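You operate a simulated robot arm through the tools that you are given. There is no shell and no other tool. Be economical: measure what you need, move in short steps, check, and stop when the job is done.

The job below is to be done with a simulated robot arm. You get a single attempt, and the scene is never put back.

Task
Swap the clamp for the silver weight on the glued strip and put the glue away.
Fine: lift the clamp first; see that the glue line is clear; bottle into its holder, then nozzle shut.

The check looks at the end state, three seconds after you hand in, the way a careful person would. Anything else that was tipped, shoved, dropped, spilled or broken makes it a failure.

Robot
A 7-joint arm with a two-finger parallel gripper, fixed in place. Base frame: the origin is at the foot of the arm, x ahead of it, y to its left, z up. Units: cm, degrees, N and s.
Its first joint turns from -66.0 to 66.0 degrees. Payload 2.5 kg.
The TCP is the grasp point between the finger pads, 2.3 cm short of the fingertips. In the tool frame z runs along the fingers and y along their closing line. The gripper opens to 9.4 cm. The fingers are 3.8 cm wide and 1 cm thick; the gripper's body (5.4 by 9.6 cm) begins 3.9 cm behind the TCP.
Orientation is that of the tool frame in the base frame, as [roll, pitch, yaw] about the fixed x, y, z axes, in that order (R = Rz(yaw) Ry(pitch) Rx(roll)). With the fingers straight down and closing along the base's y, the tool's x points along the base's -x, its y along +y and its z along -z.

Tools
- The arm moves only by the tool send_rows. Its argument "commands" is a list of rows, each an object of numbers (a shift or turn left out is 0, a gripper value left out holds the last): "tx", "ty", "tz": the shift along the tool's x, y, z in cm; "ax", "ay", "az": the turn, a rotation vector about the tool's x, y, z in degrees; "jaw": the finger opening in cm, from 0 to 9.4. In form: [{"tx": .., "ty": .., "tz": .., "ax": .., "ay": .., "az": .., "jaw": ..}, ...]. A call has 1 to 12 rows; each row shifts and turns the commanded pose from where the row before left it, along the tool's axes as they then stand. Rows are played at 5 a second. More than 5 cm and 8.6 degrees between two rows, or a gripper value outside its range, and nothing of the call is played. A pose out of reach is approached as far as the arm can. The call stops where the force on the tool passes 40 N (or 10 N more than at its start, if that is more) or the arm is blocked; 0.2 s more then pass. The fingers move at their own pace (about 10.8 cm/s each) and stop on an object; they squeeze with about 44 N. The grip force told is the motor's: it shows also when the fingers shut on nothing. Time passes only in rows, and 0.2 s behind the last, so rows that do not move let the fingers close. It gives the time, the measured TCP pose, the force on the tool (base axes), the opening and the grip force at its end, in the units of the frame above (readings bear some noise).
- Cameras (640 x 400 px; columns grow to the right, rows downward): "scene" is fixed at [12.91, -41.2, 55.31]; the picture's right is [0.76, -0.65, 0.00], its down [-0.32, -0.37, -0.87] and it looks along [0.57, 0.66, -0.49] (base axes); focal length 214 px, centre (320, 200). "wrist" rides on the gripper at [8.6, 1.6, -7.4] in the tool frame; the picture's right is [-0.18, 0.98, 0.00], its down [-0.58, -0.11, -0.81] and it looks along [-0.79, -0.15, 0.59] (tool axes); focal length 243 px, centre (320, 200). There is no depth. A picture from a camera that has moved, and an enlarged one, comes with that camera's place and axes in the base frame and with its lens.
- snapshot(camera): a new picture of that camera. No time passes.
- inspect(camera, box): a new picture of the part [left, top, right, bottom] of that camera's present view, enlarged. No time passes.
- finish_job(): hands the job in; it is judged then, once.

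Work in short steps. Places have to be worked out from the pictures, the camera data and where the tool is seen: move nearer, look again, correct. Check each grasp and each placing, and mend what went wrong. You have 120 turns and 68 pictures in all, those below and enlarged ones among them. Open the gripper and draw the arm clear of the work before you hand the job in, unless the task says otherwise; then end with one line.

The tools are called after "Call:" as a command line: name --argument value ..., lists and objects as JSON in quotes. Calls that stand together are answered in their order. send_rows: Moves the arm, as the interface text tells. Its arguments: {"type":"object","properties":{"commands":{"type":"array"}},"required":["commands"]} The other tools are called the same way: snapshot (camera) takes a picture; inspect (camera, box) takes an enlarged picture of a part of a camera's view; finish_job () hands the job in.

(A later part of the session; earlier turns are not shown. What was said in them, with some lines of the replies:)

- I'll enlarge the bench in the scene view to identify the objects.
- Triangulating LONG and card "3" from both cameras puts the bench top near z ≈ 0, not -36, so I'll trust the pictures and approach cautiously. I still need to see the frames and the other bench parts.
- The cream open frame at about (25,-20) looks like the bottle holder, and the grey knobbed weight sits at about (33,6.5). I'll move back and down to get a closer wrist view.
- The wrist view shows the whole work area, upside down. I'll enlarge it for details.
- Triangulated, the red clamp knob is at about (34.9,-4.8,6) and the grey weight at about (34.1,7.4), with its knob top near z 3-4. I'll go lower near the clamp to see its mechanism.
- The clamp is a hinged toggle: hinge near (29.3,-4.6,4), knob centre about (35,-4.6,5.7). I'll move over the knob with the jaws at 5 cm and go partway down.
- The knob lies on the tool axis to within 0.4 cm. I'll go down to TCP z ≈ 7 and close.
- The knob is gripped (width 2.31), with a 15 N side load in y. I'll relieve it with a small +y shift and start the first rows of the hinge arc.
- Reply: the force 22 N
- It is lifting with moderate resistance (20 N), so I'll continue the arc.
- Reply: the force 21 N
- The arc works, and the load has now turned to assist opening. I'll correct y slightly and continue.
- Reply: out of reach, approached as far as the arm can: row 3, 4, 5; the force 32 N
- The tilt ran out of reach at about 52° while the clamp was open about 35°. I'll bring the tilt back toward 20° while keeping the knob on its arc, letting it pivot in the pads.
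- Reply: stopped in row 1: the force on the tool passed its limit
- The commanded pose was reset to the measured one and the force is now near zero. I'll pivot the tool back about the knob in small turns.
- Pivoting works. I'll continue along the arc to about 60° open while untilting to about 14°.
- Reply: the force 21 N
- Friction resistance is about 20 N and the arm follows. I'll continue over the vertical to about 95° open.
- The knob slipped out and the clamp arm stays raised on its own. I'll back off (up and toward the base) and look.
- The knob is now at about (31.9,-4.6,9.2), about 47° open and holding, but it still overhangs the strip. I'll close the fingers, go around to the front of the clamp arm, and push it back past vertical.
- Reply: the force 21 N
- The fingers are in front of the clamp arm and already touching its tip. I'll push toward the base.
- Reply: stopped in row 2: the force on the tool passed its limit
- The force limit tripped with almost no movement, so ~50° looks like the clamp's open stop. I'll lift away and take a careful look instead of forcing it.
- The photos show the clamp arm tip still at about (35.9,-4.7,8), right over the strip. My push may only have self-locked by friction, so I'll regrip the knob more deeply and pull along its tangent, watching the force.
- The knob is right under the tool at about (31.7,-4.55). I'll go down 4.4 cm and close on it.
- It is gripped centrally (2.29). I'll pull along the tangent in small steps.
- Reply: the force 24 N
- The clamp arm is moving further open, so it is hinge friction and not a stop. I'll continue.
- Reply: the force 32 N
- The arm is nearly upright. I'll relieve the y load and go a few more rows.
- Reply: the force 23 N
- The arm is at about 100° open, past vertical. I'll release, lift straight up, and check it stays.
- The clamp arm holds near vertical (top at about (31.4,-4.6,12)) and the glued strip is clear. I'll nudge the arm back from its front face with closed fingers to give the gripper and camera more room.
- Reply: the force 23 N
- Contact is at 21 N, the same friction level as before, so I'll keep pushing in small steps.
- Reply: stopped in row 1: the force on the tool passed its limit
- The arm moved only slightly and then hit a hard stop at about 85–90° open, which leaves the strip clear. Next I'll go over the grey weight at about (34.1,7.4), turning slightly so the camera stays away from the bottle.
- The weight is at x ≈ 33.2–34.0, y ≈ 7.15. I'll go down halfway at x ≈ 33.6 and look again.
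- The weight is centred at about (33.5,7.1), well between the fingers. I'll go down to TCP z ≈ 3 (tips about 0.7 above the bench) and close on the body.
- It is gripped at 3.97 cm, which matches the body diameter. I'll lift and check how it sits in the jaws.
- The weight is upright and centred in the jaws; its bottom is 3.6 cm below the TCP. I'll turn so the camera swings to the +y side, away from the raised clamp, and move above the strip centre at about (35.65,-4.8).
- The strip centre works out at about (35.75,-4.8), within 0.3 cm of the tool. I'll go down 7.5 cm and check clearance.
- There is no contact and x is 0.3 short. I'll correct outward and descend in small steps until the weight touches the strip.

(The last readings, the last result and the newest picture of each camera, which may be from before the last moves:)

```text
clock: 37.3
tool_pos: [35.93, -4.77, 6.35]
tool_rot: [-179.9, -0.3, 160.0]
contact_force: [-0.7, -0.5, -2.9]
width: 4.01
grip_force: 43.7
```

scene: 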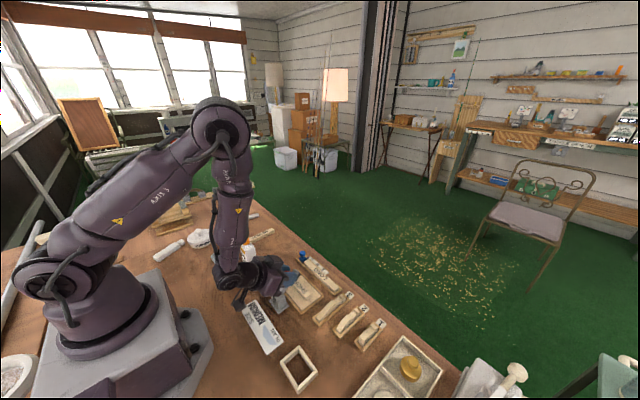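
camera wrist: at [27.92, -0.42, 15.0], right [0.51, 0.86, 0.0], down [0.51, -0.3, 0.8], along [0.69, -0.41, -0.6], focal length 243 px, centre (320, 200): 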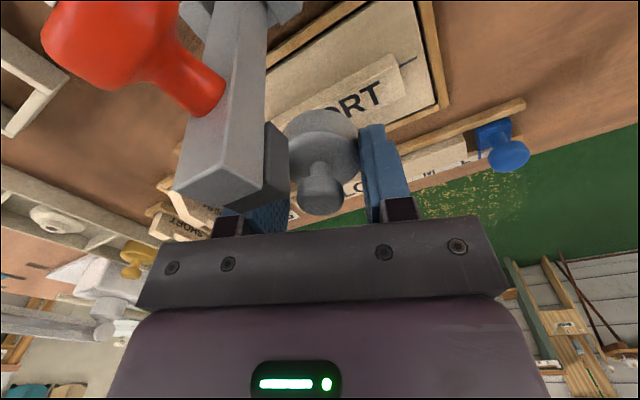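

Call:
send_rows --commands '[{"tx": 0.1, "tz": 0.15}, {"tz": 0.15}, {}]'

Call:
inspect --camera "scene" --box '[270, 250, 334, 290]'

```text
clock: 38.1
tool_pos: [35.92, -4.55, 6.08]
tool_rot: [180.0, -0.3, 160.0]
contact_force: [0.3, 0.4, -2.9]
width: 3.98
grip_force: 44.1
```

```text
10.00 times, centred on (302, 270) of scene
camera zoom: at [12.91, -41.2, 55.31], right [0.76, -0.65, 0.0], down [-0.32, -0.37, -0.87], along [0.57, 0.66, -0.49], focal length 2145 px, centre (500, -500)
```

zoom: 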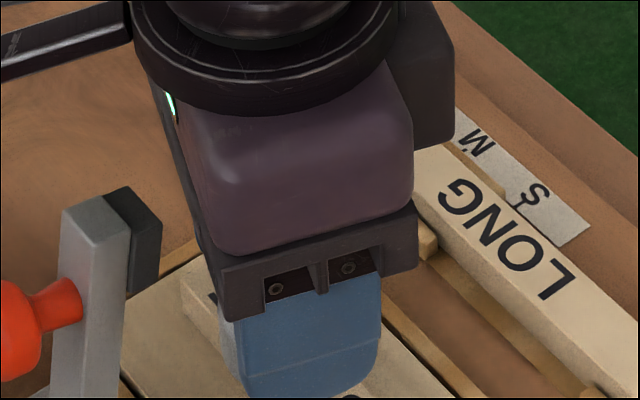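

Still no contact (-2.9 N is the weight's own load). I'll keep going in 0.12 cm steps.

Call:
send_rows --commands '[{"tz": 0.12}, {"tz": 0.12}, {"tz": 0.12}, {}]'

```text
clock: 39.1
tool_pos: [35.83, -4.71, 5.64]
tool_rot: [-179.9, -0.3, 160.1]
contact_force: [0.6, -0.1, -2.5]
width: 3.98
grip_force: 43.5
```

Call:
send_rows --commands '[{"tz": 0.12}, {"tz": 0.12}, {"tz": 0.12}, {}]'

Call:
inspect --camera "scene" --box '[268, 265, 332, 305]'

```text
clock: 40.1
tool_pos: [35.78, -4.74, 5.21]
tool_rot: [-179.9, -0.2, 160.1]
contact_force: [-0.3, 0.4, -1.9]
width: 3.96
grip_force: 44.2
```

```text
10.00 times, centred on (300, 285) of scene
camera zoom: at [12.91, -41.2, 55.31], right [0.76, -0.65, 0.0], down [-0.32, -0.37, -0.87], along [0.57, 0.66, -0.49], focal length 2145 px, centre (520, -650)
```

zoom: 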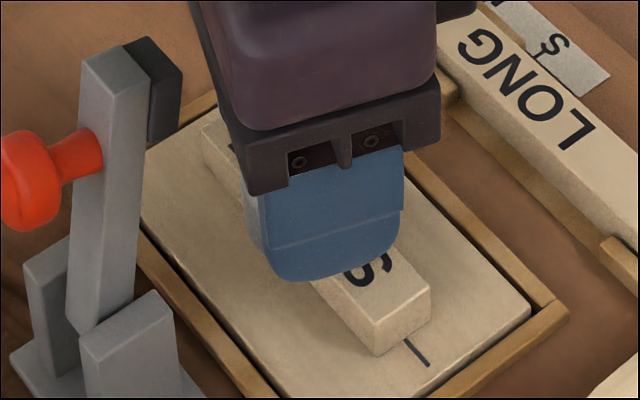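

The tool projects right onto the strip's middle. Still no contact, so I'll continue down.

Call:
send_rows --commands '[{"tz": 0.12}, {"tz": 0.12}, {"tz": 0.12}, {}]'

```text
clock: 41.1
tool_pos: [36.02, -4.81, 5.09]
tool_rot: [179.9, 0.1, 160.0]
contact_force: [-3.6, -1.4, 35.0]
width: 3.98
grip_force: 44.1
```

It made contact at 35 N. I'll ease off 0.25 cm to take out the press, then open.

Call:
send_rows --commands '[{"tz": -0.15}, {"tz": -0.1}, {}]'

```text
clock: 41.9
tool_pos: [35.81, -4.69, 5.14]
tool_rot: [-179.9, -0.4, 160.1]
contact_force: [1.5, 0.7, 7.4]
width: 3.99
grip_force: 43.9
```

The contact is now light, at 7 N. I'll release and rise straight up.

Call:
send_rows --commands '[{"jaw": 6.5}, {}, {}, {"tz": -1.5}, {"tz": -3}, {"tz": -3}, {"tz": -3}, {}]'

Call:
snapshot --camera "wrist"

Call:
inspect --camera "scene" --box '[260, 255, 340, 305]'

```text
clock: 43.7
tool_pos: [35.73, -4.57, 15.87]
tool_rot: [-179.9, -0.3, 160.2]
contact_force: [0.8, 0.4, 0.0]
width: 6.49
grip_force: 0.1
```

```text
22 pictures are left
camera wrist: at [28.18, -0.06, 23.26], right [0.51, 0.86, 0.0], down [0.51, -0.3, 0.8], along [0.69, -0.41, -0.6], focal length 243 px, centre (320, 200)
```

wrist: 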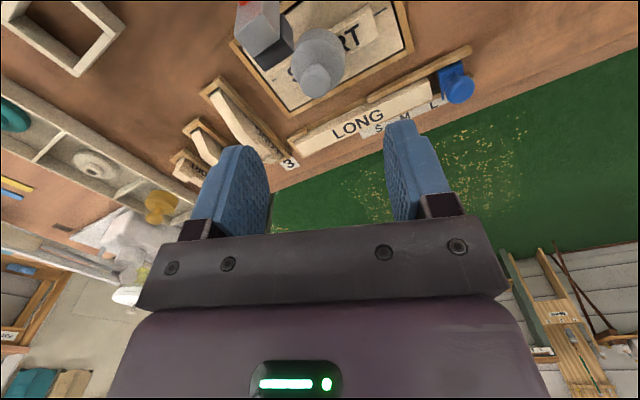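

```text
8.00 times, centred on (300, 280) of scene
camera zoom: at [12.91, -41.2, 55.31], right [0.76, -0.65, 0.0], down [-0.32, -0.37, -0.87], along [0.57, 0.66, -0.49], focal length 1716 px, centre (480, -440)
```

zoom: 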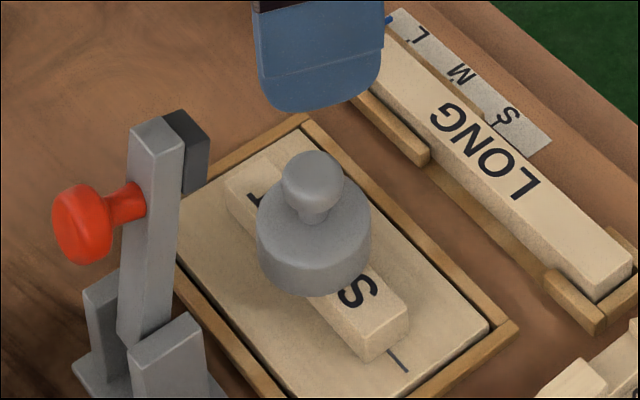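

The weight stands level and centred on the strip. The clamp is up and the board beside the strip is clean. Next is the bottle at about (30.3,14.9), roughly 13.5 cm tall. I'll rise, square the yaw, and view it from above.

Call:
send_rows --commands '[{"tz": -2.5, "az": -6.6}, {"tz": -2.5, "az": -6.6}, {"tz": -1.5, "az": -6.7}, {"tx": 1.14, "ty": 3.9}, {"tx": 1.14, "ty": 3.9}, {"tx": 1.14, "ty": 3.9}, {"tx": 1.14, "ty": 3.9}, {"tx": 1.14, "ty": 3.9}, {}]'

Call:
snapshot --camera "wrist"

Call:
inspect --camera "scene" --box '[220, 225, 284, 275]'

```text
clock: 45.7
tool_pos: [30.19, 14.86, 22.45]
tool_rot: [180.0, -0.3, -180.0]
contact_force: [0.0, -1.0, 0.5]
width: 6.5
grip_force: 0.0
```

```text
20 pictures are left
camera wrist: at [21.56, 16.5, 29.72], right [0.18, 0.98, 0.0], down [0.59, -0.11, 0.8], along [0.79, -0.15, -0.6], focal length 243 px, centre (320, 200)
```

wrist: 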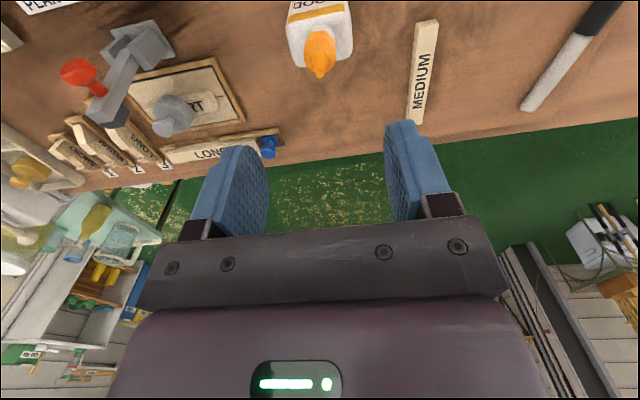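

```text
8.00 times, centred on (252, 250) of scene
camera zoom: at [12.91, -41.19, 55.31], right [0.76, -0.65, 0.0], down [-0.32, -0.37, -0.87], along [0.57, 0.66, -0.49], focal length 1716 px, centre (864, -200)
```

zoom: 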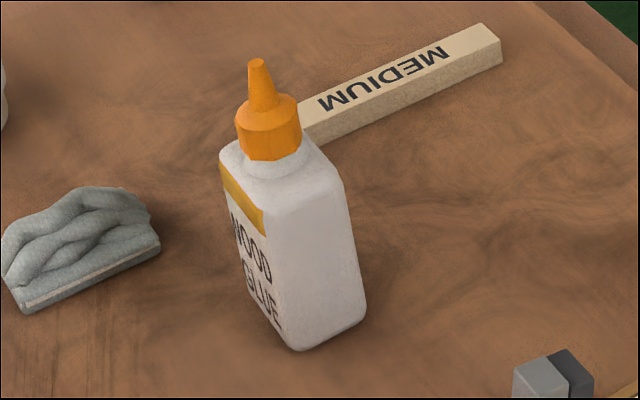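

From the scene view, the bottle is about 3.3 (x) × 4.6 (y), square to the axes, and centred at about (30.1,15.7). The orange cap is about 2.7 cm wide at z 8–10.5 and its tip is near 12.8. The palm can't clear the tip for a body grip, so I'll hold the cap. I'll come down around it and check.

Call:
send_rows --commands '[{"tx": 0.1, "ty": 0.84, "tz": 3}, {"tz": 3}, {"tz": 3}, {"tz": 1}, {}]'

Call:
snapshot --camera "wrist"

Call:
inspect --camera "scene" --box '[212, 205, 292, 265]'

```text
clock: 46.9
tool_pos: [29.95, 15.55, 12.13]
tool_rot: [-180.0, -0.3, -179.9]
contact_force: [-0.4, -0.4, 0.1]
width: 6.52
grip_force: 0.1
```

```text
18 pictures are left
camera wrist: at [21.38, 17.29, 19.51], right [0.18, 0.98, 0.0], down [0.59, -0.11, 0.8], along [0.79, -0.15, -0.6], focal length 243 px, centre (320, 200)
```

wrist: 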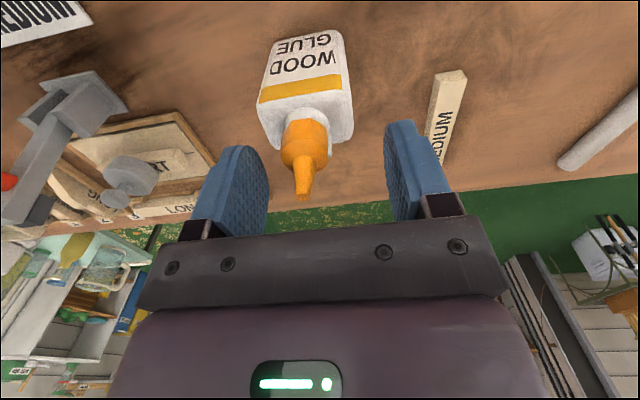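

```text
6.67 times, centred on (252, 235) of scene
camera zoom: at [12.91, -41.19, 55.31], right [0.76, -0.65, 0.0], down [-0.32, -0.37, -0.87], along [0.57, 0.66, -0.49], focal length 1430 px, centre (773, -33)
```

zoom: 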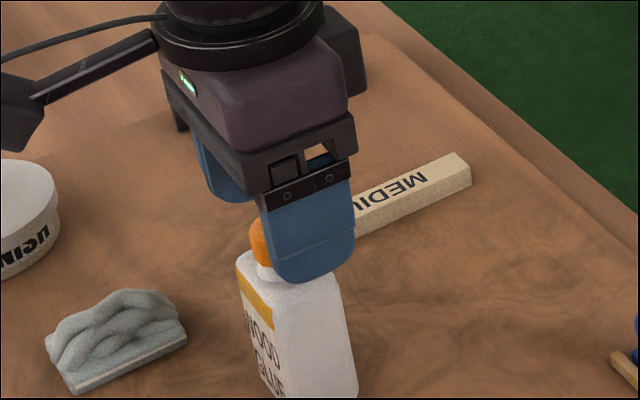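

Triangulating the tip from both cameras gives the cap axis at about (29.95,14.9), so I'm about 0.65 too far in +y. I'll correct and go down to cap height.

Call:
send_rows --commands '[{"ty": -0.65}, {}, {"tz": 1}, {"tz": 0.6}, {"tz": 0.5}, {}]'

Call:
snapshot --camera "wrist"

```text
clock: 48.3
tool_pos: [30.05, 14.83, 10.08]
tool_rot: [-179.9, -0.3, 179.9]
contact_force: [-0.9, 0.5, 0.6]
width: 6.48
grip_force: 0.0
```

```text
16 pictures are left
camera wrist: at [21.4, 16.56, 17.51], right [0.18, 0.98, 0.0], down [0.59, -0.11, 0.8], along [0.79, -0.15, -0.6], focal length 243 px, centre (320, 200)
```

wrist: 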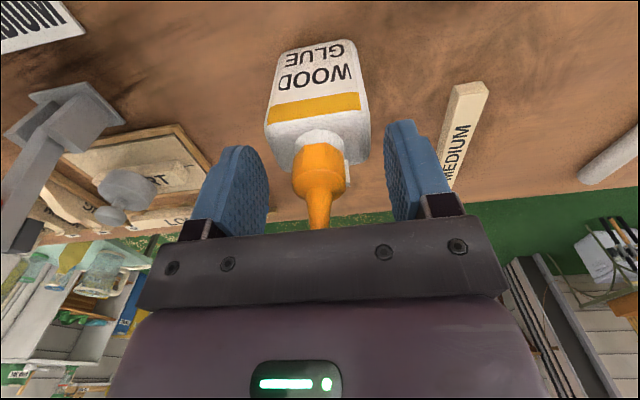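

The cap is now centred between the fingers. I'll close on it.

Call:
send_rows --commands '[{"jaw": 1.8}, {}, {}, {}]'

```text
clock: 49.3
tool_pos: [30.06, 14.93, 10.14]
tool_rot: [-180.0, -0.3, 179.9]
contact_force: [0.2, 0.9, -0.3]
width: 5.11
grip_force: 43.6
```

The fingers stopped at 5.1 cm, so they are on the bottle's shoulders and not the cap, which is a good body grip. I'll open, go 0.6 cm lower for more pad contact (the tip still clears the palm), and regrip.

Call:
send_rows --commands '[{"jaw": 6.5}, {}, {"tz": 0.3}, {"tz": 0.3}, {}, {"jaw": 4.2}, {}, {}]'

Call:
inspect --camera "scene" --box '[220, 215, 284, 275]'

```text
clock: 51.1
tool_pos: [30.08, 15.0, 9.6]
tool_rot: [-180.0, -0.3, 180.0]
contact_force: [-0.1, 0.3, -0.1]
width: 5.12
grip_force: 44.1
```

```text
6.67 times, centred on (252, 245) of scene
camera zoom: at [12.91, -41.19, 55.31], right [0.76, -0.65, 0.0], down [-0.32, -0.37, -0.87], along [0.57, 0.66, -0.49], focal length 1430 px, centre (773, -100)
```

zoom: 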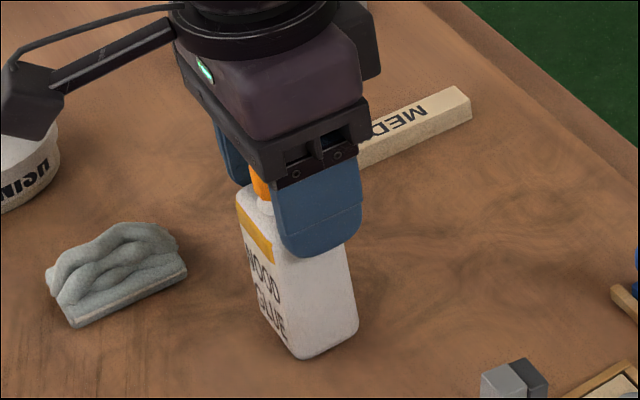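

It is a solid grip (5.12) with over 1 cm of overlap on the body. I'll lift and carry it high above the clamp toward the holder frame at about (24.3,-20.9).

Call:
send_rows --commands '[{"tz": -1}, {"tz": -2.5}, {"tz": -3.5}, {"tz": -4}, {"tz": -4}, {}]'

Call:
send_rows --commands '[{"tx": 0.64, "ty": -3.95}, {"tx": 0.64, "ty": -3.95}, {"tx": 0.64, "ty": -3.95}, {"tx": 0.64, "ty": -3.95}, {"tx": 0.64, "ty": -3.95}, {"tx": 0.64, "ty": -3.95}, {"tx": 0.64, "ty": -3.95}, {"tx": 0.64, "ty": -3.95}, {"tx": 0.64, "ty": -3.95}, {}, {}]'

Call:
snapshot --camera "wrist"

Call:
inspect --camera "scene" --box '[230, 240, 390, 400]'

```text
clock: 52.5
tool_pos: [30.15, 15.19, 24.92]
tool_rot: [179.8, -0.3, 179.9]
contact_force: [-0.7, 0.7, -2.2]
width: 5.14
grip_force: 44.0
```

```text
clock: 54.9
tool_pos: [24.52, -20.49, 24.68]
tool_rot: [-179.9, -0.3, -180.0]
contact_force: [-1.0, 0.1, -1.4]
width: 5.11
grip_force: 43.9
```

```text
14 pictures are left
camera wrist: at [15.84, -18.76, 31.97], right [0.18, 0.98, 0.0], down [0.59, -0.11, 0.8], along [0.79, -0.15, -0.6], focal length 243 px, centre (320, 200)
```

wrist: 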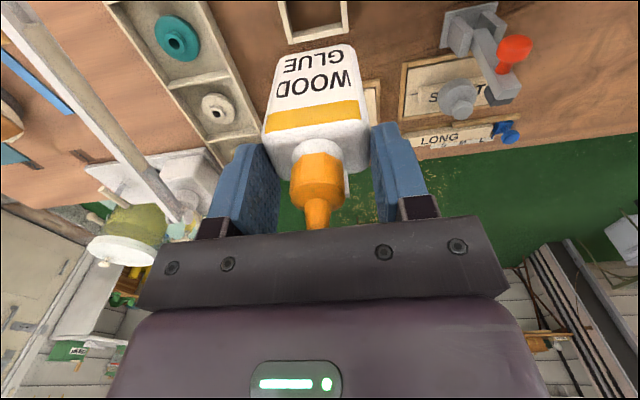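

```text
2.50 times, centred on (310, 320) of scene
camera zoom: at [12.91, -41.2, 55.31], right [0.76, -0.65, 0.0], down [-0.32, -0.37, -0.87], along [0.57, 0.66, -0.49], focal length 536 px, centre (345, -100)
```

zoom: 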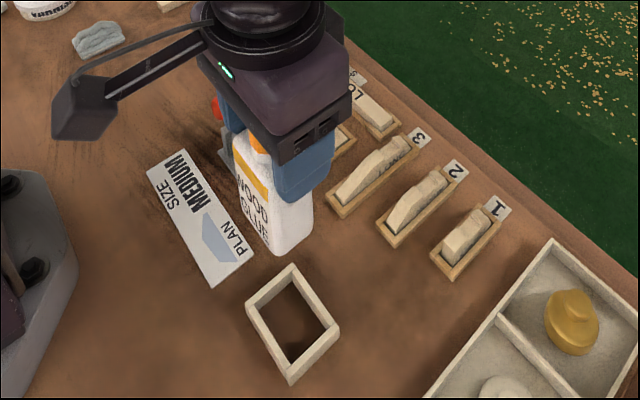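

The flat pads have squared the bottle to the tool axes, and the frame is nearly axis-aligned at about (24.15,-20.95). I'll lower until the bottom hovers above the rim and compare both in one picture.

Call:
send_rows --commands '[{"tx": 0.35, "ty": -0.45}, {"tz": 3}, {"tz": 3}, {"tz": 3}, {"tz": 2.5}, {}, {}]'

Call:
inspect --camera "scene" --box '[264, 328, 344, 388]'

Call:
inspect --camera "wrist" --box '[240, 0, 400, 100]'

```text
clock: 56.5
tool_pos: [23.81, -20.81, 13.19]
tool_rot: [-180.0, -0.3, 180.0]
contact_force: [0.2, -0.5, 0.0]
width: 5.13
grip_force: 44.2
```

```text
6.67 times, centred on (304, 358) of scene
camera zoom: at [12.91, -41.2, 55.31], right [0.76, -0.65, 0.0], down [-0.32, -0.37, -0.87], along [0.57, 0.66, -0.49], focal length 1430 px, centre (427, -853)
```

zoom: 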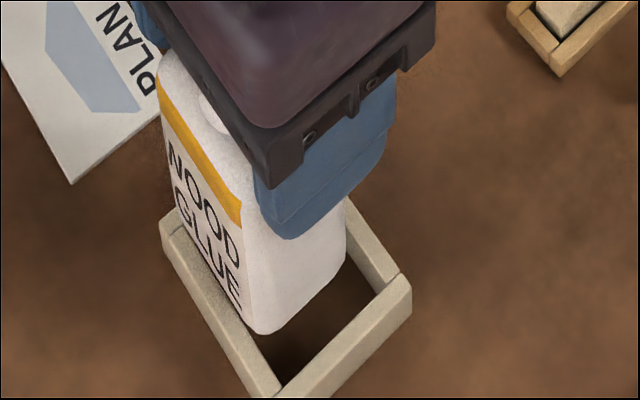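

```text
4.00 times, centred on (320, 50) of wrist
camera zoom: at [15.21, -19.2, 20.55], right [0.18, 0.98, 0.0], down [0.59, -0.11, 0.8], along [0.79, -0.15, -0.6], focal length 970 px, centre (320, 800)
```

zoom: 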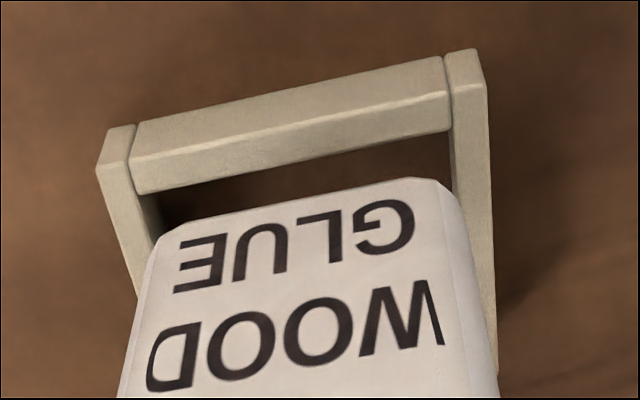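

The frame's inner opening is about 5.5 × 3.7 and the bottle is about 5.15 × 3.3. The bottle needs roughly +0.2 in x and -0.2 in y. I'll correct and lower gently to rim height.

Call:
send_rows --commands '[{"tx": -0.2, "ty": -0.2}, {"tz": 0.4}, {"tz": 0.4}, {"tz": 0.3}, {}, {}]'

Call:
inspect --camera "scene" --box '[264, 328, 344, 388]'

Call:
inspect --camera "wrist" --box '[240, 0, 400, 100]'

```text
clock: 57.9
tool_pos: [23.98, -21.15, 12.02]
tool_rot: [180.0, -0.3, 180.0]
contact_force: [-0.7, -0.5, -2.2]
width: 5.1
grip_force: 44.5
```

```text
6.67 times, centred on (304, 358) of scene
camera zoom: at [12.91, -41.2, 55.31], right [0.76, -0.65, 0.0], down [-0.32, -0.37, -0.87], along [0.57, 0.66, -0.49], focal length 1430 px, centre (427, -853)
```

zoom: 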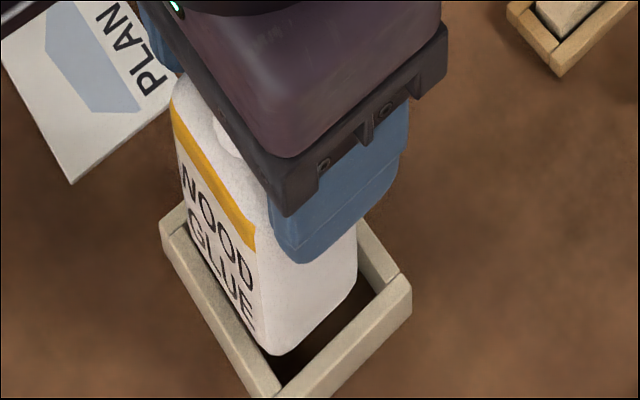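

```text
4.00 times, centred on (320, 50) of wrist
camera zoom: at [15.41, -19.47, 19.41], right [0.18, 0.98, 0.0], down [0.59, -0.11, 0.8], along [0.79, -0.15, -0.6], focal length 970 px, centre (320, 800)
```

zoom: 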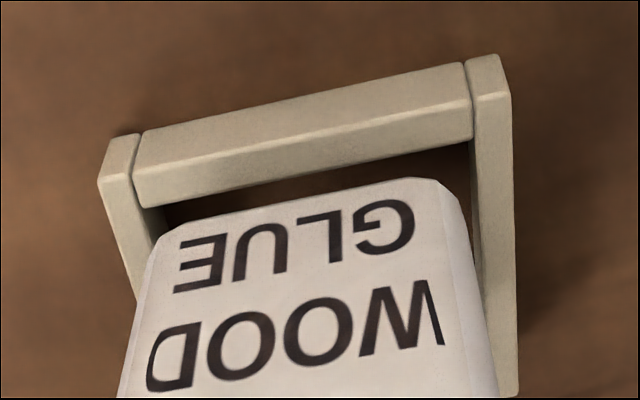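

The bottle is nearly centred over the opening; I'll nudge +0.1 in x and lower it in small steps while watching the force.

Call:
send_rows --commands '[{"tx": -0.1, "tz": 0.2}, {"tz": 0.3}, {"tz": 0.3}, {"tz": 0.3}, {}]'

```text
clock: 59.1
tool_pos: [24.45, -21.22, 11.2]
tool_rot: [-179.9, -0.1, -180.0]
contact_force: [-0.3, 2.0, 5.3]
width: 5.14
grip_force: 43.7
stopped in row 5: the force on the tool passed its limit (the readings are from after the stop); the commanded pose is now the measured one
```

It stopped on contact at about rim height. I'll look at where it touches.

Call:
inspect --camera "scene" --box '[264, 328, 344, 388]'

Call:
inspect --camera "wrist" --box '[240, 0, 400, 100]'

```text
6.67 times, centred on (304, 358) of scene
camera zoom: at [12.91, -41.2, 55.31], right [0.76, -0.65, 0.0], down [-0.32, -0.37, -0.87], along [0.57, 0.66, -0.49], focal length 1430 px, centre (427, -853)
```

zoom: 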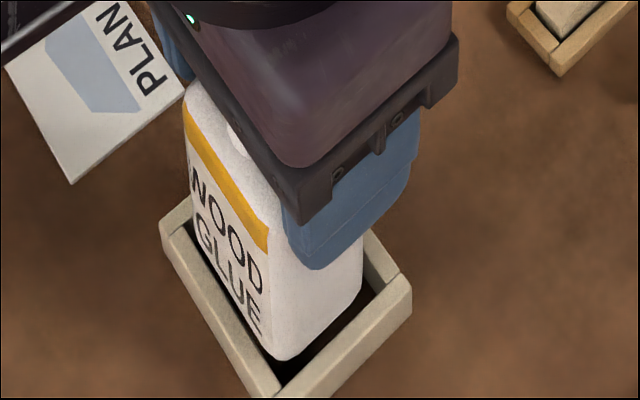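

```text
4.00 times, centred on (320, 50) of wrist
camera zoom: at [15.75, -19.5, 18.47], right [0.18, 0.98, 0.0], down [0.58, -0.11, 0.81], along [0.79, -0.15, -0.59], focal length 970 px, centre (320, 800)
```

zoom: 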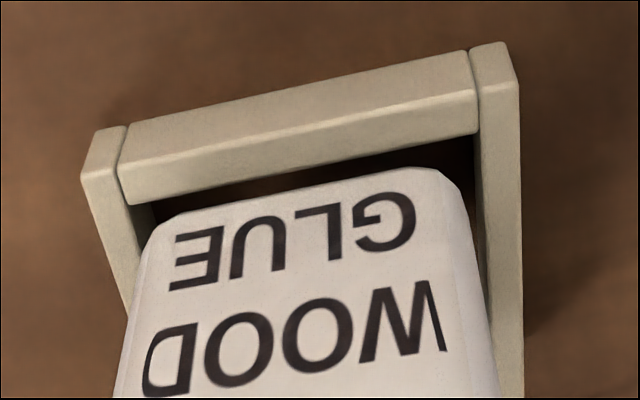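

The pictures show the bottle slightly too far in +x and about 2° short of the frame's yaw. I'll lift 0.4 cm, turn +2°, come back about 0.2 in x, and try again.

Call:
send_rows --commands '[{"tz": -0.5}, {"az": -2, "tx": 0.2, "ty": 0.07}, {}, {"tz": 0.3}, {"tz": 0.2}, {"tz": 0.2}, {"tz": 0.2}]'

```text
clock: 60.5
tool_pos: [24.42, -21.07, 10.99]
tool_rot: [179.9, 0.0, -177.9]
contact_force: [0.0, 0.9, 4.6]
width: 5.13
grip_force: 44.1
stopped in row 7: the force on the tool passed its limit (the readings are from after the stop); the commanded pose is now the measured one
```

It is 0.2 lower and still touching, and the reaction drifts it to +x, which suggests the -x wall is the contact. I'll lift slightly, go +0.15 in x, and retry.

Call:
send_rows --commands '[{"tz": -0.4}, {"tx": -0.15}, {}, {"tz": 0.3}, {"tz": 0.2}, {"tz": 0.2}, {"tz": 0.2}]'

Call:
inspect --camera "scene" --box '[264, 328, 344, 388]'

```text
clock: 61.9
tool_pos: [24.61, -21.11, 11.11]
tool_rot: [-179.9, 0.1, -177.9]
contact_force: [-1.0, 0.4, 5.4]
width: 5.12
grip_force: 44.0
stopped in row 7: the force on the tool passed its limit (the readings are from after the stop); the commanded pose is now the measured one
```

```text
6.67 times, centred on (304, 358) of scene
camera zoom: at [12.91, -41.19, 55.31], right [0.76, -0.65, 0.0], down [-0.32, -0.37, -0.87], along [0.57, 0.66, -0.49], focal length 1430 px, centre (427, -853)
```

zoom: 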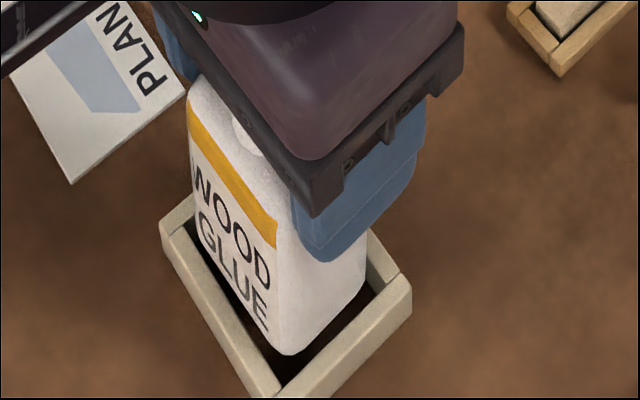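

The gaps look inconsistent with the contact, so I'll take one wrist close-up of the base to see which wall it rests on.

Call:
inspect --camera "wrist" --box '[248, 0, 392, 90]'

```text
4.44 times, centred on (320, 45) of wrist
camera zoom: at [15.86, -19.76, 18.34], right [0.15, 0.99, 0.0], down [0.58, -0.09, 0.81], along [0.8, -0.12, -0.59], focal length 1078 px, centre (320, 889)
```

zoom: 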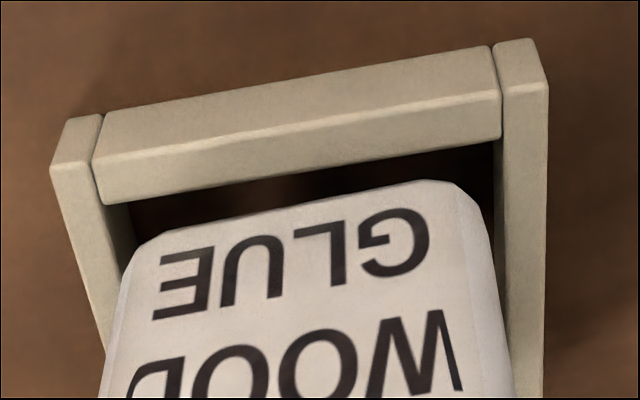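

The base still has about a 0.5 cm gap at the -x wall, so it must be resting on the +x wall. I'll lift, come back 0.35 in x, and retry.

Call:
send_rows --commands '[{"tz": -0.4}, {"tx": 0.35, "ty": 0.08}, {}, {"tz": 0.3}, {"tz": 0.2}, {"tz": 0.2}, {"tz": 0.2}, {"tz": 0.2}]'

```text
clock: 63.2
tool_pos: [24.11, -21.13, 11.06]
tool_rot: [-179.9, 0.1, -177.9]
contact_force: [-0.6, 2.7, 5.1]
width: 5.15
grip_force: 44.0
stopped in row 6: the force on the tool passed its limit (the readings are from after the stop); the commanded pose is now the measured one
```

Still on a rim, with a small +y reaction. I'll press lightly and scan in +y, watching for the force to drop.

Call:
send_rows --commands '[{"tz": 0.03}, {"ty": 0.1}, {"ty": 0.1}, {"tz": 0.04}, {}]'

```text
clock: 64.4
tool_pos: [24.29, -21.08, 11.09]
tool_rot: [-179.8, 0.2, -177.9]
contact_force: [-6.3, -5.5, 33.6]
width: 5.11
grip_force: 43.4
```

The reaction now pushes to -x (-6 N), so I'll scan that way while holding the light press.

Call:
send_rows --commands '[{"tz": -0.05}, {"tx": 0.12}, {"tx": 0.12}, {}]'

```text
clock: 65.4
tool_pos: [24.23, -21.17, 11.0]
tool_rot: [-179.7, 0.5, -177.9]
contact_force: [10.2, -5.8, 31.4]
width: 5.12
grip_force: 43.7
```

Call:
send_rows --commands '[{"tx": 0.12, "tz": -0.05}, {"tx": 0.12}, {"tx": 0.12}, {}]'

Call:
inspect --camera "wrist" --box '[240, 0, 400, 100]'

```text
clock: 66.4
tool_pos: [23.8, -21.08, 11.01]
tool_rot: [-179.9, 0.2, -177.9]
contact_force: [12.0, 3.0, 28.1]
width: 5.11
grip_force: 44.7
```

```text
4.00 times, centred on (320, 50) of wrist
camera zoom: at [14.99, -19.63, 18.35], right [0.15, 0.99, 0.0], down [0.58, -0.09, 0.81], along [0.8, -0.12, -0.59], focal length 970 px, centre (320, 800)
```

zoom: 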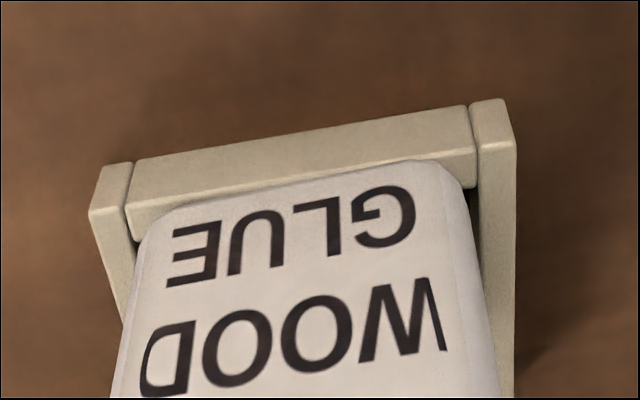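

The base is now over the -x wall, and it sits nearer the -y wall (gap ~0.05) than the +y wall (~0.3). I'll shift +y by 0.15 and scan back toward +x with light pressure.

Call:
send_rows --commands '[{"tz": -0.25}, {"ty": 0.15}, {"tx": -0.25}, {"tz": 0.17}, {"tx": -0.08}, {"tx": -0.08}, {}]'

```text
clock: 68.0
tool_pos: [24.17, -20.75, 11.2]
tool_rot: [-180.0, 0.1, -178.0]
contact_force: [0.3, 0.2, -1.2]
width: 5.11
grip_force: 44.0
```

It is free of contact now; I'll lower gently here.

Call:
send_rows --commands '[{"tz": 0.1}, {"tz": 0.1}, {"tz": 0.1}, {"tz": 0.1}, {}]'

```text
clock: 68.7
tool_pos: [24.04, -20.8, 11.16]
tool_rot: [-179.9, 0.1, -177.9]
contact_force: [-2.9, 0.7, 8.9]
width: 5.15
grip_force: 44.1
stopped in row 3: the force on the tool passed its limit (the readings are from after the stop); the commanded pose is now the measured one
```

I'll try small lift–shift–lower hops toward +x without tripping the stop, so the commanded pose stays exact.

Call:
send_rows --commands '[{"tz": -0.25}, {"tx": -0.12}, {}, {"tz": 0.15}, {"tz": 0.1}, {"tz": 0.08}, {}]'

```text
clock: 70.4
tool_pos: [24.2, -20.87, 11.21]
tool_rot: [-179.8, 0.0, -177.9]
contact_force: [-1.6, 1.1, 7.1]
width: 5.13
grip_force: 44.1
stopped in row 7: the force on the tool passed its limit (the readings are from after the stop); the commanded pose is now the measured one
```

Call:
inspect --camera "wrist" --box '[220, 0, 420, 125]'

```text
3.20 times, centred on (320, 62) of wrist
camera zoom: at [15.47, -19.51, 18.48], right [0.15, 0.99, 0.0], down [0.58, -0.09, 0.81], along [0.8, -0.12, -0.59], focal length 776 px, centre (320, 640)
```

zoom: 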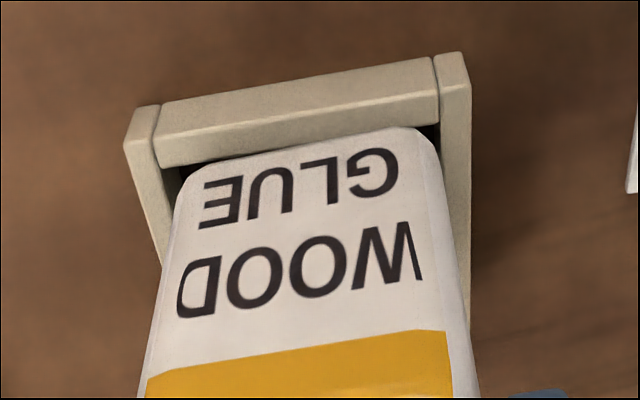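

Now the -x gap is about 0.15, but the base is close to the +y wall (0.08 against 0.28). I'll hop -y by 0.1 and +x by 0.06, then lower softly.

Call:
send_rows --commands '[{"tz": -0.3}, {"tx": -0.06, "ty": -0.1}, {}, {"tz": 0.15}, {"tz": 0.1}, {"tz": 0.05}, {}]'

```text
clock: 72.0
tool_pos: [24.44, -20.99, 11.07]
tool_rot: [-179.8, 0.1, -178.0]
contact_force: [-0.2, -0.1, -1.9]
width: 5.13
grip_force: 43.6
```

No contact yet; I'll keep lowering slowly.

Call:
send_rows --commands '[{"tz": 0.06}, {"tz": 0.06}, {"tz": 0.06}, {}]'

```text
clock: 72.8
tool_pos: [24.19, -20.97, 11.08]
tool_rot: [-179.8, 0.2, -178.0]
contact_force: [-0.5, 1.8, 5.8]
width: 5.11
grip_force: 44.1
stopped in row 4: the force on the tool passed its limit (the readings are from after the stop); the commanded pose is now the measured one
```

Geometrically it should fit, so I'll check my height assumption. I'll lift, move over bare bench at x ≈ 17, and lower gently to see at what TCP height the bottle really touches the table.

Call:
send_rows --commands '[{"tz": -2}, {"tz": -1}, {"tx": 3.5}, {"tx": 3.5}, {}, {"tz": 2}, {"tz": 1.2}, {"tz": 0.4}, {}]'

```text
clock: 74.8
tool_pos: [17.3, -21.35, 10.36]
tool_rot: [-179.9, 0.1, -178.0]
contact_force: [0.2, 0.1, -1.3]
width: 5.13
grip_force: 43.4
```

Call:
send_rows --commands '[{"tz": 0.15}, {"tz": 0.15}, {"tz": 0.1}, {"tz": 0.1}, {"tz": 0.08}, {"tz": 0.08}, {"tz": 0.08}, {}]'

```text
clock: 76.6
tool_pos: [17.3, -21.21, 9.68]
tool_rot: [-179.9, 0.1, -178.0]
contact_force: [0.2, 0.0, -1.2]
width: 5.12
grip_force: 44.0
```

Call:
send_rows --commands '[{"tz": 0.08}, {"tz": 0.08}, {"tz": 0.08}, {"tz": 0.08}, {"tz": 0.08}, {}]'

```text
clock: 77.8
tool_pos: [17.31, -21.36, 9.45]
tool_rot: [-179.9, 0.2, -177.8]
contact_force: [-2.2, 1.4, 9.7]
width: 5.12
grip_force: 44.6
stopped in row 6: the force on the tool passed its limit (the readings are from after the stop); the commanded pose is now the measured one
```

The bottle touches the bench at TCP ≈ 9.45, so it really has been resting on the 1.6 cm rim, and y (only ±0.2 slack) is the tight direction. I'll use a tilted entry: lean it 6° so the -y bottom edge goes in first, slide it against the -y wall, then straighten.

Call:
send_rows --commands '[{"tz": -2}, {"tz": -2, "az": 0.7}, {"tx": -3.55, "ty": -0.38}, {"tx": -3.56, "ty": -0.4}, {"ax": -3}, {"ax": -3}, {}, {"tz": 1}, {}]'

Call:
inspect --camera "scene" --box '[264, 328, 344, 388]'

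```text
clock: 79.8
tool_pos: [24.51, -21.78, 12.51]
tool_rot: [174.2, 0.1, -178.5]
contact_force: [-0.4, -0.5, -1.7]
width: 5.1
grip_force: 43.7
```

```text
6.67 times, centred on (304, 358) of scene
camera zoom: at [12.91, -41.2, 55.31], right [0.76, -0.65, 0.0], down [-0.32, -0.37, -0.87], along [0.57, 0.66, -0.49], focal length 1430 px, centre (427, -853)
```

zoom: 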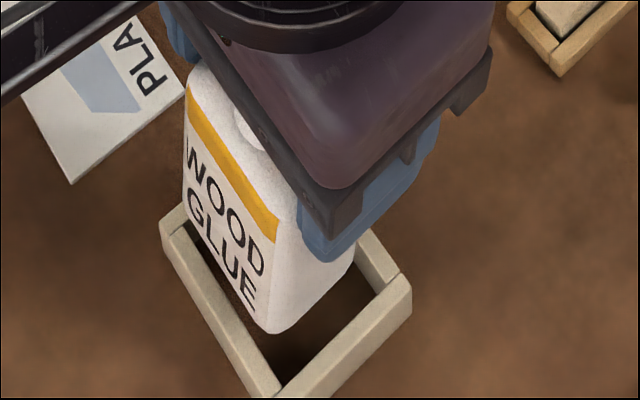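

The tilt is right, and the -y edge would drop in with about 0.7 cm to the -y wall. I'll shift -y 0.35 and +x 0.1, then lower so that edge enters the frame.

Call:
send_rows --commands '[{"tx": -0.1, "ty": -0.35}, {"tz": 0.5}, {"tz": 0.4}, {"tz": 0.2}, {"tz": 0.15}, {"tz": 0.1}, {"tz": 0.1}, {}]'

```text
clock: 81.7
tool_pos: [24.6, -21.9, 10.97]
tool_rot: [174.2, 0.2, -178.6]
contact_force: [9.6, -0.2, 0.9]
width: 5.11
grip_force: 43.6
```

The -y edge is now inside the frame (TCP below rim-contact height), with a light +x push from the -x wall. I'll relieve x and slide toward -y until the wall is felt.

Call:
send_rows --commands '[{"tx": -0.1}, {"tz": 0.1}, {"ty": -0.08}, {"ty": -0.08}, {}]'

```text
clock: 82.8
tool_pos: [24.66, -22.14, 10.71]
tool_rot: [174.0, 0.1, -178.6]
contact_force: [10.4, 4.0, 0.8]
width: 5.12
grip_force: 44.2
```

Call:
send_rows --commands '[{"tx": -0.12}, {"ty": -0.08}, {"ty": -0.06}, {}]'

```text
clock: 83.8
tool_pos: [24.57, -22.09, 10.63]
tool_rot: [174.0, -0.1, -178.6]
contact_force: [1.9, 8.5, -3.8]
width: 5.14
grip_force: 43.8
```

The -y wall is felt (8.5 N). Now I'll straighten the bottle about its -y bottom edge in 2° steps.

Call:
send_rows --commands '[{"ty": 0.33, "tz": 0.09, "ax": 2}, {"ty": 0.33, "tz": 0.09, "ax": 2}, {}]'

```text
clock: 84.7
tool_pos: [24.66, -21.42, 10.52]
tool_rot: [178.1, 0.0, -178.6]
contact_force: [0.7, 8.4, 2.9]
width: 5.11
grip_force: 44.2
```

Call:
send_rows --commands '[{"ty": 0.31, "tz": 0.07, "ax": 1.9}, {}, {"tz": 0.15}, {"tz": 0.15}, {}]'

```text
clock: 85.8
tool_pos: [24.62, -21.21, 10.36]
tool_rot: [-179.9, 0.1, -178.6]
contact_force: [0.1, 9.8, 2.6]
width: 5.13
grip_force: 44.0
```

The bottle is upright and 0.7 cm inside the frame. I'll relieve y slightly and lower it the rest of the way.

Call:
send_rows --commands '[{"ty": 0.08, "tz": 0.2}, {"tz": 0.2}, {"tz": 0.2}, {"tz": 0.1}, {"tz": 0.06}, {}]'

```text
clock: 87.2
tool_pos: [24.65, -21.3, 9.43]
tool_rot: [179.9, 0.0, -178.7]
contact_force: [1.0, 10.6, 2.6]
width: 5.12
grip_force: 44.3
```

It is at bench level (9.43). One tiny press to confirm seating, then release.

Call:
send_rows --commands '[{"tz": 0.06}, {"tz": 0.05}, {}]'

```text
clock: 88.2
tool_pos: [24.83, -21.24, 9.4]
tool_rot: [-180.0, -0.1, -178.7]
contact_force: [-0.9, 4.2, 8.4]
width: 5.12
grip_force: 44.0
stopped in row 3: the force on the tool passed its limit (the readings are from after the stop); the commanded pose is now the measured one
```

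It is seated. I'll open the fingers, rise until the nozzle is clear below the palm, and look at the nozzle.

Call:
send_rows --commands '[{"jaw": 6.6}, {}, {"tz": -1}, {"tz": -2}, {"tz": -2}, {"tz": -2}, {}]'

Call:
inspect --camera "wrist" --box '[240, 50, 400, 210]'

```text
clock: 89.8
tool_pos: [24.85, -21.43, 16.59]
tool_rot: [180.0, -0.1, -178.7]
contact_force: [-0.7, 1.0, -0.1]
width: 6.58
grip_force: 0.1
```

```text
2.50 times, centred on (320, 130) of wrist
camera zoom: at [16.11, -19.93, 23.93], right [0.16, 0.99, 0.0], down [0.58, -0.1, 0.81], along [0.8, -0.13, -0.59], focal length 606 px, centre (320, 375)
```

zoom: 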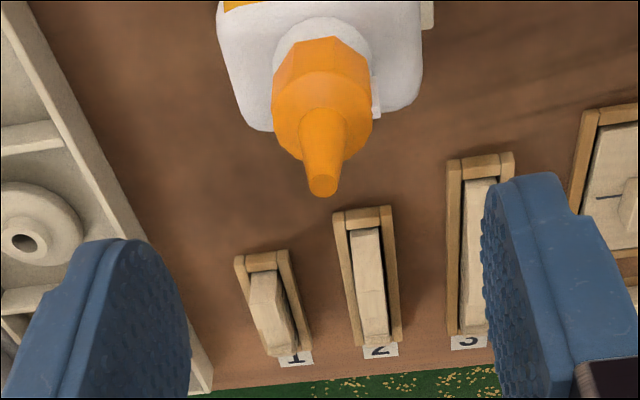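

The nozzle is an octagonal twist cap with a stop tab beside it. I'll lower around the cap (tips about 8.7, just above the shoulder) and grip it to twist.

Call:
send_rows --commands '[{"tz": 2, "ty": 0.1}, {"tz": 2}, {"tz": 1}, {"tz": 0.5}, {}, {"jaw": 1.5}, {}, {}]'

```text
clock: 91.6
tool_pos: [24.9, -21.23, 10.93]
tool_rot: [179.9, -0.1, -178.7]
contact_force: [0.4, 3.3, 1.6]
width: 2.31
grip_force: 43.6
```

The cap is gripped at 2.31. I'll twist clockwise as seen from above (+az) by about 24° and watch the response.

Call:
send_rows --commands '[{"az": 6}, {"az": 6}, {"az": 6}, {"az": 6}, {}]'

```text
clock: 92.9
tool_pos: [24.8, -21.44, 10.94]
tool_rot: [-179.8, 0.3, 157.0]
contact_force: [-1.7, -0.6, 6.0]
width: 2.27
grip_force: 44.5
stopped in row 5: the force on the tool passed its limit (the readings are from after the stop); the commanded pose is now the measured one
```

It turned 24° with a constant width, so the cap is turning with the fingers. I'll continue in gentler steps.

Call:
send_rows --commands '[{"az": 4}, {"az": 4}, {"az": 4}, {"az": 4}, {"az": 4}, {}]'

```text
clock: 94.3
tool_pos: [24.79, -21.58, 11.21]
tool_rot: [-179.9, 0.4, 136.7]
contact_force: [-3.0, -2.5, 4.7]
width: 2.25
grip_force: 44.3
stopped in row 6: the force on the tool passed its limit (the readings are from after the stop); the commanded pose is now the measured one
```

Call:
send_rows --commands '[{"az": 3}, {"az": 3}, {"az": 3}, {}]'

```text
clock: 95.3
tool_pos: [24.65, -21.62, 11.17]
tool_rot: [-179.9, 0.4, 127.6]
contact_force: [-10.7, -6.5, 6.9]
width: 2.27
grip_force: 43.9
```

The cap keeps turning. A lateral load of about 12 N has built up along the closing line, so I'll relieve it and continue.

Call:
send_rows --commands '[{"ty": -0.08, "az": 3}, {"az": 3}, {"az": 3}, {"az": 3}, {}]'

```text
clock: 96.5
tool_pos: [24.69, -21.56, 11.14]
tool_rot: [-179.9, 0.5, 115.5]
contact_force: [-17.1, -12.3, 20.7]
width: 2.3
grip_force: 43.9
```

Load is building as the twist continues (now about 63°). I'll relieve laterally and upward, then go on.

Call:
send_rows --commands '[{"ty": -0.1, "tz": -0.1}, {}, {"az": 3}, {"az": 3}, {}]'

```text
clock: 97.7
tool_pos: [24.61, -21.74, 11.2]
tool_rot: [179.9, 0.5, 109.9]
contact_force: [-4.5, -9.7, 3.4]
width: 2.28
grip_force: 43.7
```

Call:
send_rows --commands '[{"ty": -0.06, "az": 4}, {"az": 4}, {"az": 4}, {"az": 4}, {}]'

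```text
clock: 98.9
tool_pos: [24.44, -21.7, 11.04]
tool_rot: [179.9, 0.5, 93.6]
contact_force: [-11.2, -14.0, 0.0]
width: 2.3
grip_force: 44.0
```

About 88° turned. I'll relieve the side loads and continue to look for the end stop.

Call:
send_rows --commands '[{"ty": -0.07, "tx": -0.06}, {"az": 3}, {"az": 3}, {"az": 3}, {}]'

```text
clock: 100.1
tool_pos: [24.34, -21.6, 11.13]
tool_rot: [179.8, 0.2, 84.7]
contact_force: [-15.3, 0.0, 10.3]
width: 2.33
grip_force: 43.8
```

Call:
send_rows --commands '[{"ty": -0.08}, {"az": 4}, {"az": 4}, {"az": 4}, {"az": 4}, {}]'

```text
clock: 101.1
tool_pos: [24.17, -21.65, 11.1]
tool_rot: [179.9, 0.3, 73.4]
contact_force: [-8.8, 3.0, 11.2]
width: 2.29
grip_force: 44.2
stopped in row 5: the force on the tool passed its limit (the readings are from after the stop); the commanded pose is now the measured one
```

Call:
send_rows --commands '[{"az": 3}, {"az": 3}, {"az": 3}, {}]'

```text
clock: 102.1
tool_pos: [24.12, -21.57, 11.15]
tool_rot: [-179.8, 0.3, 64.3]
contact_force: [-7.2, 3.5, 10.2]
width: 2.29
grip_force: 43.3
stopped in row 4: the force on the tool passed its limit (the readings are from after the stop); the commanded pose is now the measured one
```

It has turned about 117°, with the last part against resistance. While still holding the cap, I'll also test whether it moves down when pressed gently.

Call:
send_rows --commands '[{"tz": 0.05}, {"tz": 0.05}, {"tz": 0.05}, {}]'

```text
clock: 102.6
tool_pos: [23.99, -21.61, 11.21]
tool_rot: [-179.6, 0.1, 64.3]
contact_force: [-4.7, 2.7, 8.8]
width: 2.3
grip_force: 44.2
stopped in row 2: the force on the tool passed its limit (the readings are from after the stop); the commanded pose is now the measured one
```

It is axially rigid, so this is a pure twist nozzle and it is at its end. I'll release, rise clear, and move aside.

Call:
send_rows --commands '[{"jaw": 4}, {"jaw": 6.6}, {}, {"tz": -1}, {"tz": -2}, {"tz": -3}, {"tz": -4}, {}]'

```text
clock: 104.4
tool_pos: [24.04, -21.55, 20.91]
tool_rot: [-179.8, 0.1, 64.3]
contact_force: [-0.1, 0.4, 1.2]
width: 6.59
grip_force: 0.1
```

Call:
send_rows --commands '[{"tx": 3.26, "ty": -2.44, "tz": -0.8}, {"tx": 3.26, "ty": -2.44, "tz": -0.8}, {"tx": 3.26, "ty": -2.44, "tz": -0.8}, {"tx": 3.26, "ty": -2.44}, {"tx": 3.26, "ty": -2.44}, {}]'

Call:
inspect --camera "scene" --box '[250, 255, 346, 385]'

```text
clock: 105.8
tool_pos: [20.4, -1.41, 23.58]
tool_rot: [-179.7, 0.1, 64.2]
contact_force: [0.2, 0.3, -0.8]
width: 6.61
grip_force: 0.0
```

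```text
3.08 times, centred on (298, 320) of scene
camera zoom: at [12.91, -41.19, 55.31], right [0.76, -0.65, 0.0], down [-0.32, -0.37, -0.87], along [0.57, 0.66, -0.49], focal length 660 px, centre (388, -169)
```

zoom: 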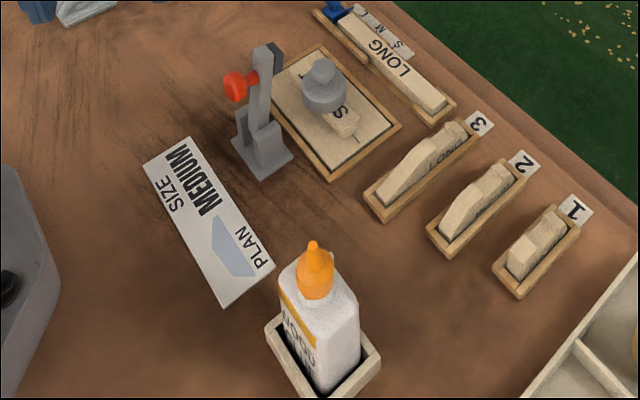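

The bottle stands upright in its holder, the weight is on the strip, the clamp is raised and nothing else has moved. I'll try one more close look at the nozzle in case a picture remains.

Call:
inspect --camera "scene" --box '[280, 320, 312, 350]'

```text
refused: no pictures are left
```

No pictures are left. The grip width never changed over the octagonal cap, so it turned about 117° without slipping. To be sure it is fully shut, I'll unwind the wrist, regrip the cap, and turn it clockwise until it really stops.

Call:
send_rows --commands '[{"az": -7.5}, {"az": -7.5}, {"az": -7.5}, {"az": -7.5}, {"az": -7.5}, {"az": -7.5}, {"az": -7.5}, {"az": -7.5}, {"az": -7.5}, {"az": -7.5}, {"az": -7.5}, {"az": -7.5}]'

Call:
send_rows --commands '[{"tx": -2.48, "ty": -3.21}, {"tx": -2.48, "ty": -3.21}, {"tx": -2.48, "ty": -3.21}, {"tx": -2.48, "ty": -3.21}, {"tx": -2.48, "ty": -3.21}, {}]'

```text
clock: 108.4
tool_pos: [20.35, -1.69, 23.6]
tool_rot: [-179.8, -0.2, 154.3]
contact_force: [0.4, -0.4, 0.2]
width: 6.6
grip_force: 0.0
```

```text
clock: 109.8
tool_pos: [24.29, -21.42, 23.6]
tool_rot: [-179.8, 0.0, 154.3]
contact_force: [0.2, 1.2, -0.2]
width: 6.61
grip_force: 0.1
```

I'm over the cap again; I'll lower to TCP ≈ 11.2 and close.

Call:
send_rows --commands '[{"tz": 4}, {"tz": 4}, {"tz": 2.4}, {"tz": 1.2}, {"tz": 0.8}, {}, {"jaw": 3.4}, {"jaw": 1.5}, {}, {}]'

```text
clock: 112.0
tool_pos: [24.24, -21.37, 11.03]
tool_rot: [-180.0, -0.2, 154.3]
contact_force: [0.9, 2.4, 0.0]
width: 2.3
grip_force: 44.3
```

Good, a centred grip on the flats. I'll turn clockwise and watch the width and force.

Call:
send_rows --commands '[{"az": 4}, {"az": 4}, {"az": 4}, {"az": 4}, {"az": 4}, {}]'

```text
clock: 113.4
tool_pos: [24.55, -21.45, 11.05]
tool_rot: [-179.8, -0.1, 134.1]
contact_force: [0.0, 4.7, 1.4]
width: 2.28
grip_force: 43.9
```

Call:
send_rows --commands '[{"az": 4}, {"az": 4}, {"az": 4}, {"az": 4}, {"az": 4}, {"az": 4}, {"az": 4}, {"az": 4}, {}]'

```text
clock: 115.4
tool_pos: [24.36, -21.63, 11.22]
tool_rot: [-179.7, 0.0, 102.2]
contact_force: [-13.1, -6.7, 17.4]
width: 2.29
grip_force: 44.3
```

The grip stays constant over another 52° turn with only side loads, so the cap is at or past its stop. I'll release, rise, close the fingers, and also press lightly down on the nozzle tip in case it seats downward.

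Call:
send_rows --commands '[{"jaw": 4}, {"jaw": 6.6}, {}, {"tz": -2}, {"tz": -3}, {"tz": -2, "jaw": 0}, {}, {}]'

```text
clock: 117.2
tool_pos: [24.7, -21.37, 18.1]
tool_rot: [-179.8, 0.0, 102.3]
contact_force: [-0.4, -0.3, 0.0]
width: 0.0
grip_force: 42.4
```

Call:
send_rows --commands '[{"tz": 1}, {"tz": 0.8}, {"tz": 0.3}, {"tz": 0.3}, {"tz": 0.2}, {"tz": 0.2}, {"tz": 0.2}, {}]'

```text
clock: 118.5
tool_pos: [24.57, -21.38, 15.63]
tool_rot: [179.8, -0.1, 102.4]
contact_force: [-1.0, 3.0, 11.3]
width: 0.0
grip_force: 42.3
stopped in row 6: the force on the tool passed its limit (the readings are from after the stop); the commanded pose is now the measured one
```

Call:
send_rows --commands '[{"tz": 0.08}, {"tz": 0.08}, {"tz": 0.08}, {}]'

```text
clock: 119.2
tool_pos: [24.72, -21.57, 15.56]
tool_rot: [179.6, 0.2, 102.3]
contact_force: [-1.1, 2.1, 11.5]
width: 0.0
grip_force: 41.9
stopped in row 3: the force on the tool passed its limit (the readings are from after the stop); the commanded pose is now the measured one
```

The nozzle is firm under 40 N, so it doesn't seat downward and the twist is the closing motion. I'll rise, move clear and open the gripper.

Call:
send_rows --commands '[{"tz": -2}, {"tz": -3}, {"tz": -3.5}, {"tx": 3.5, "jaw": 9.4}, {"tx": 3.5}, {"tx": 3.5}, {"tx": 3.5}, {}]'

```text
clock: 121.0
tool_pos: [21.71, -8.07, 24.18]
tool_rot: [179.8, 0.1, 102.3]
contact_force: [0.3, 0.4, -0.2]
width: 9.4
grip_force: 0.0
```

The gripper is open and the arm is well clear of the work, so I'm handing in.

Call:
finish_job

```text
The job is handed in.
```

The clamp is up off the strip, the silver weight sits centred on it with the glue line clear, and the glue bottle is upright in its holder; I turned the nozzle clockwise well over 90° to shut it, but I had no pictures left to confirm it is fully closed.
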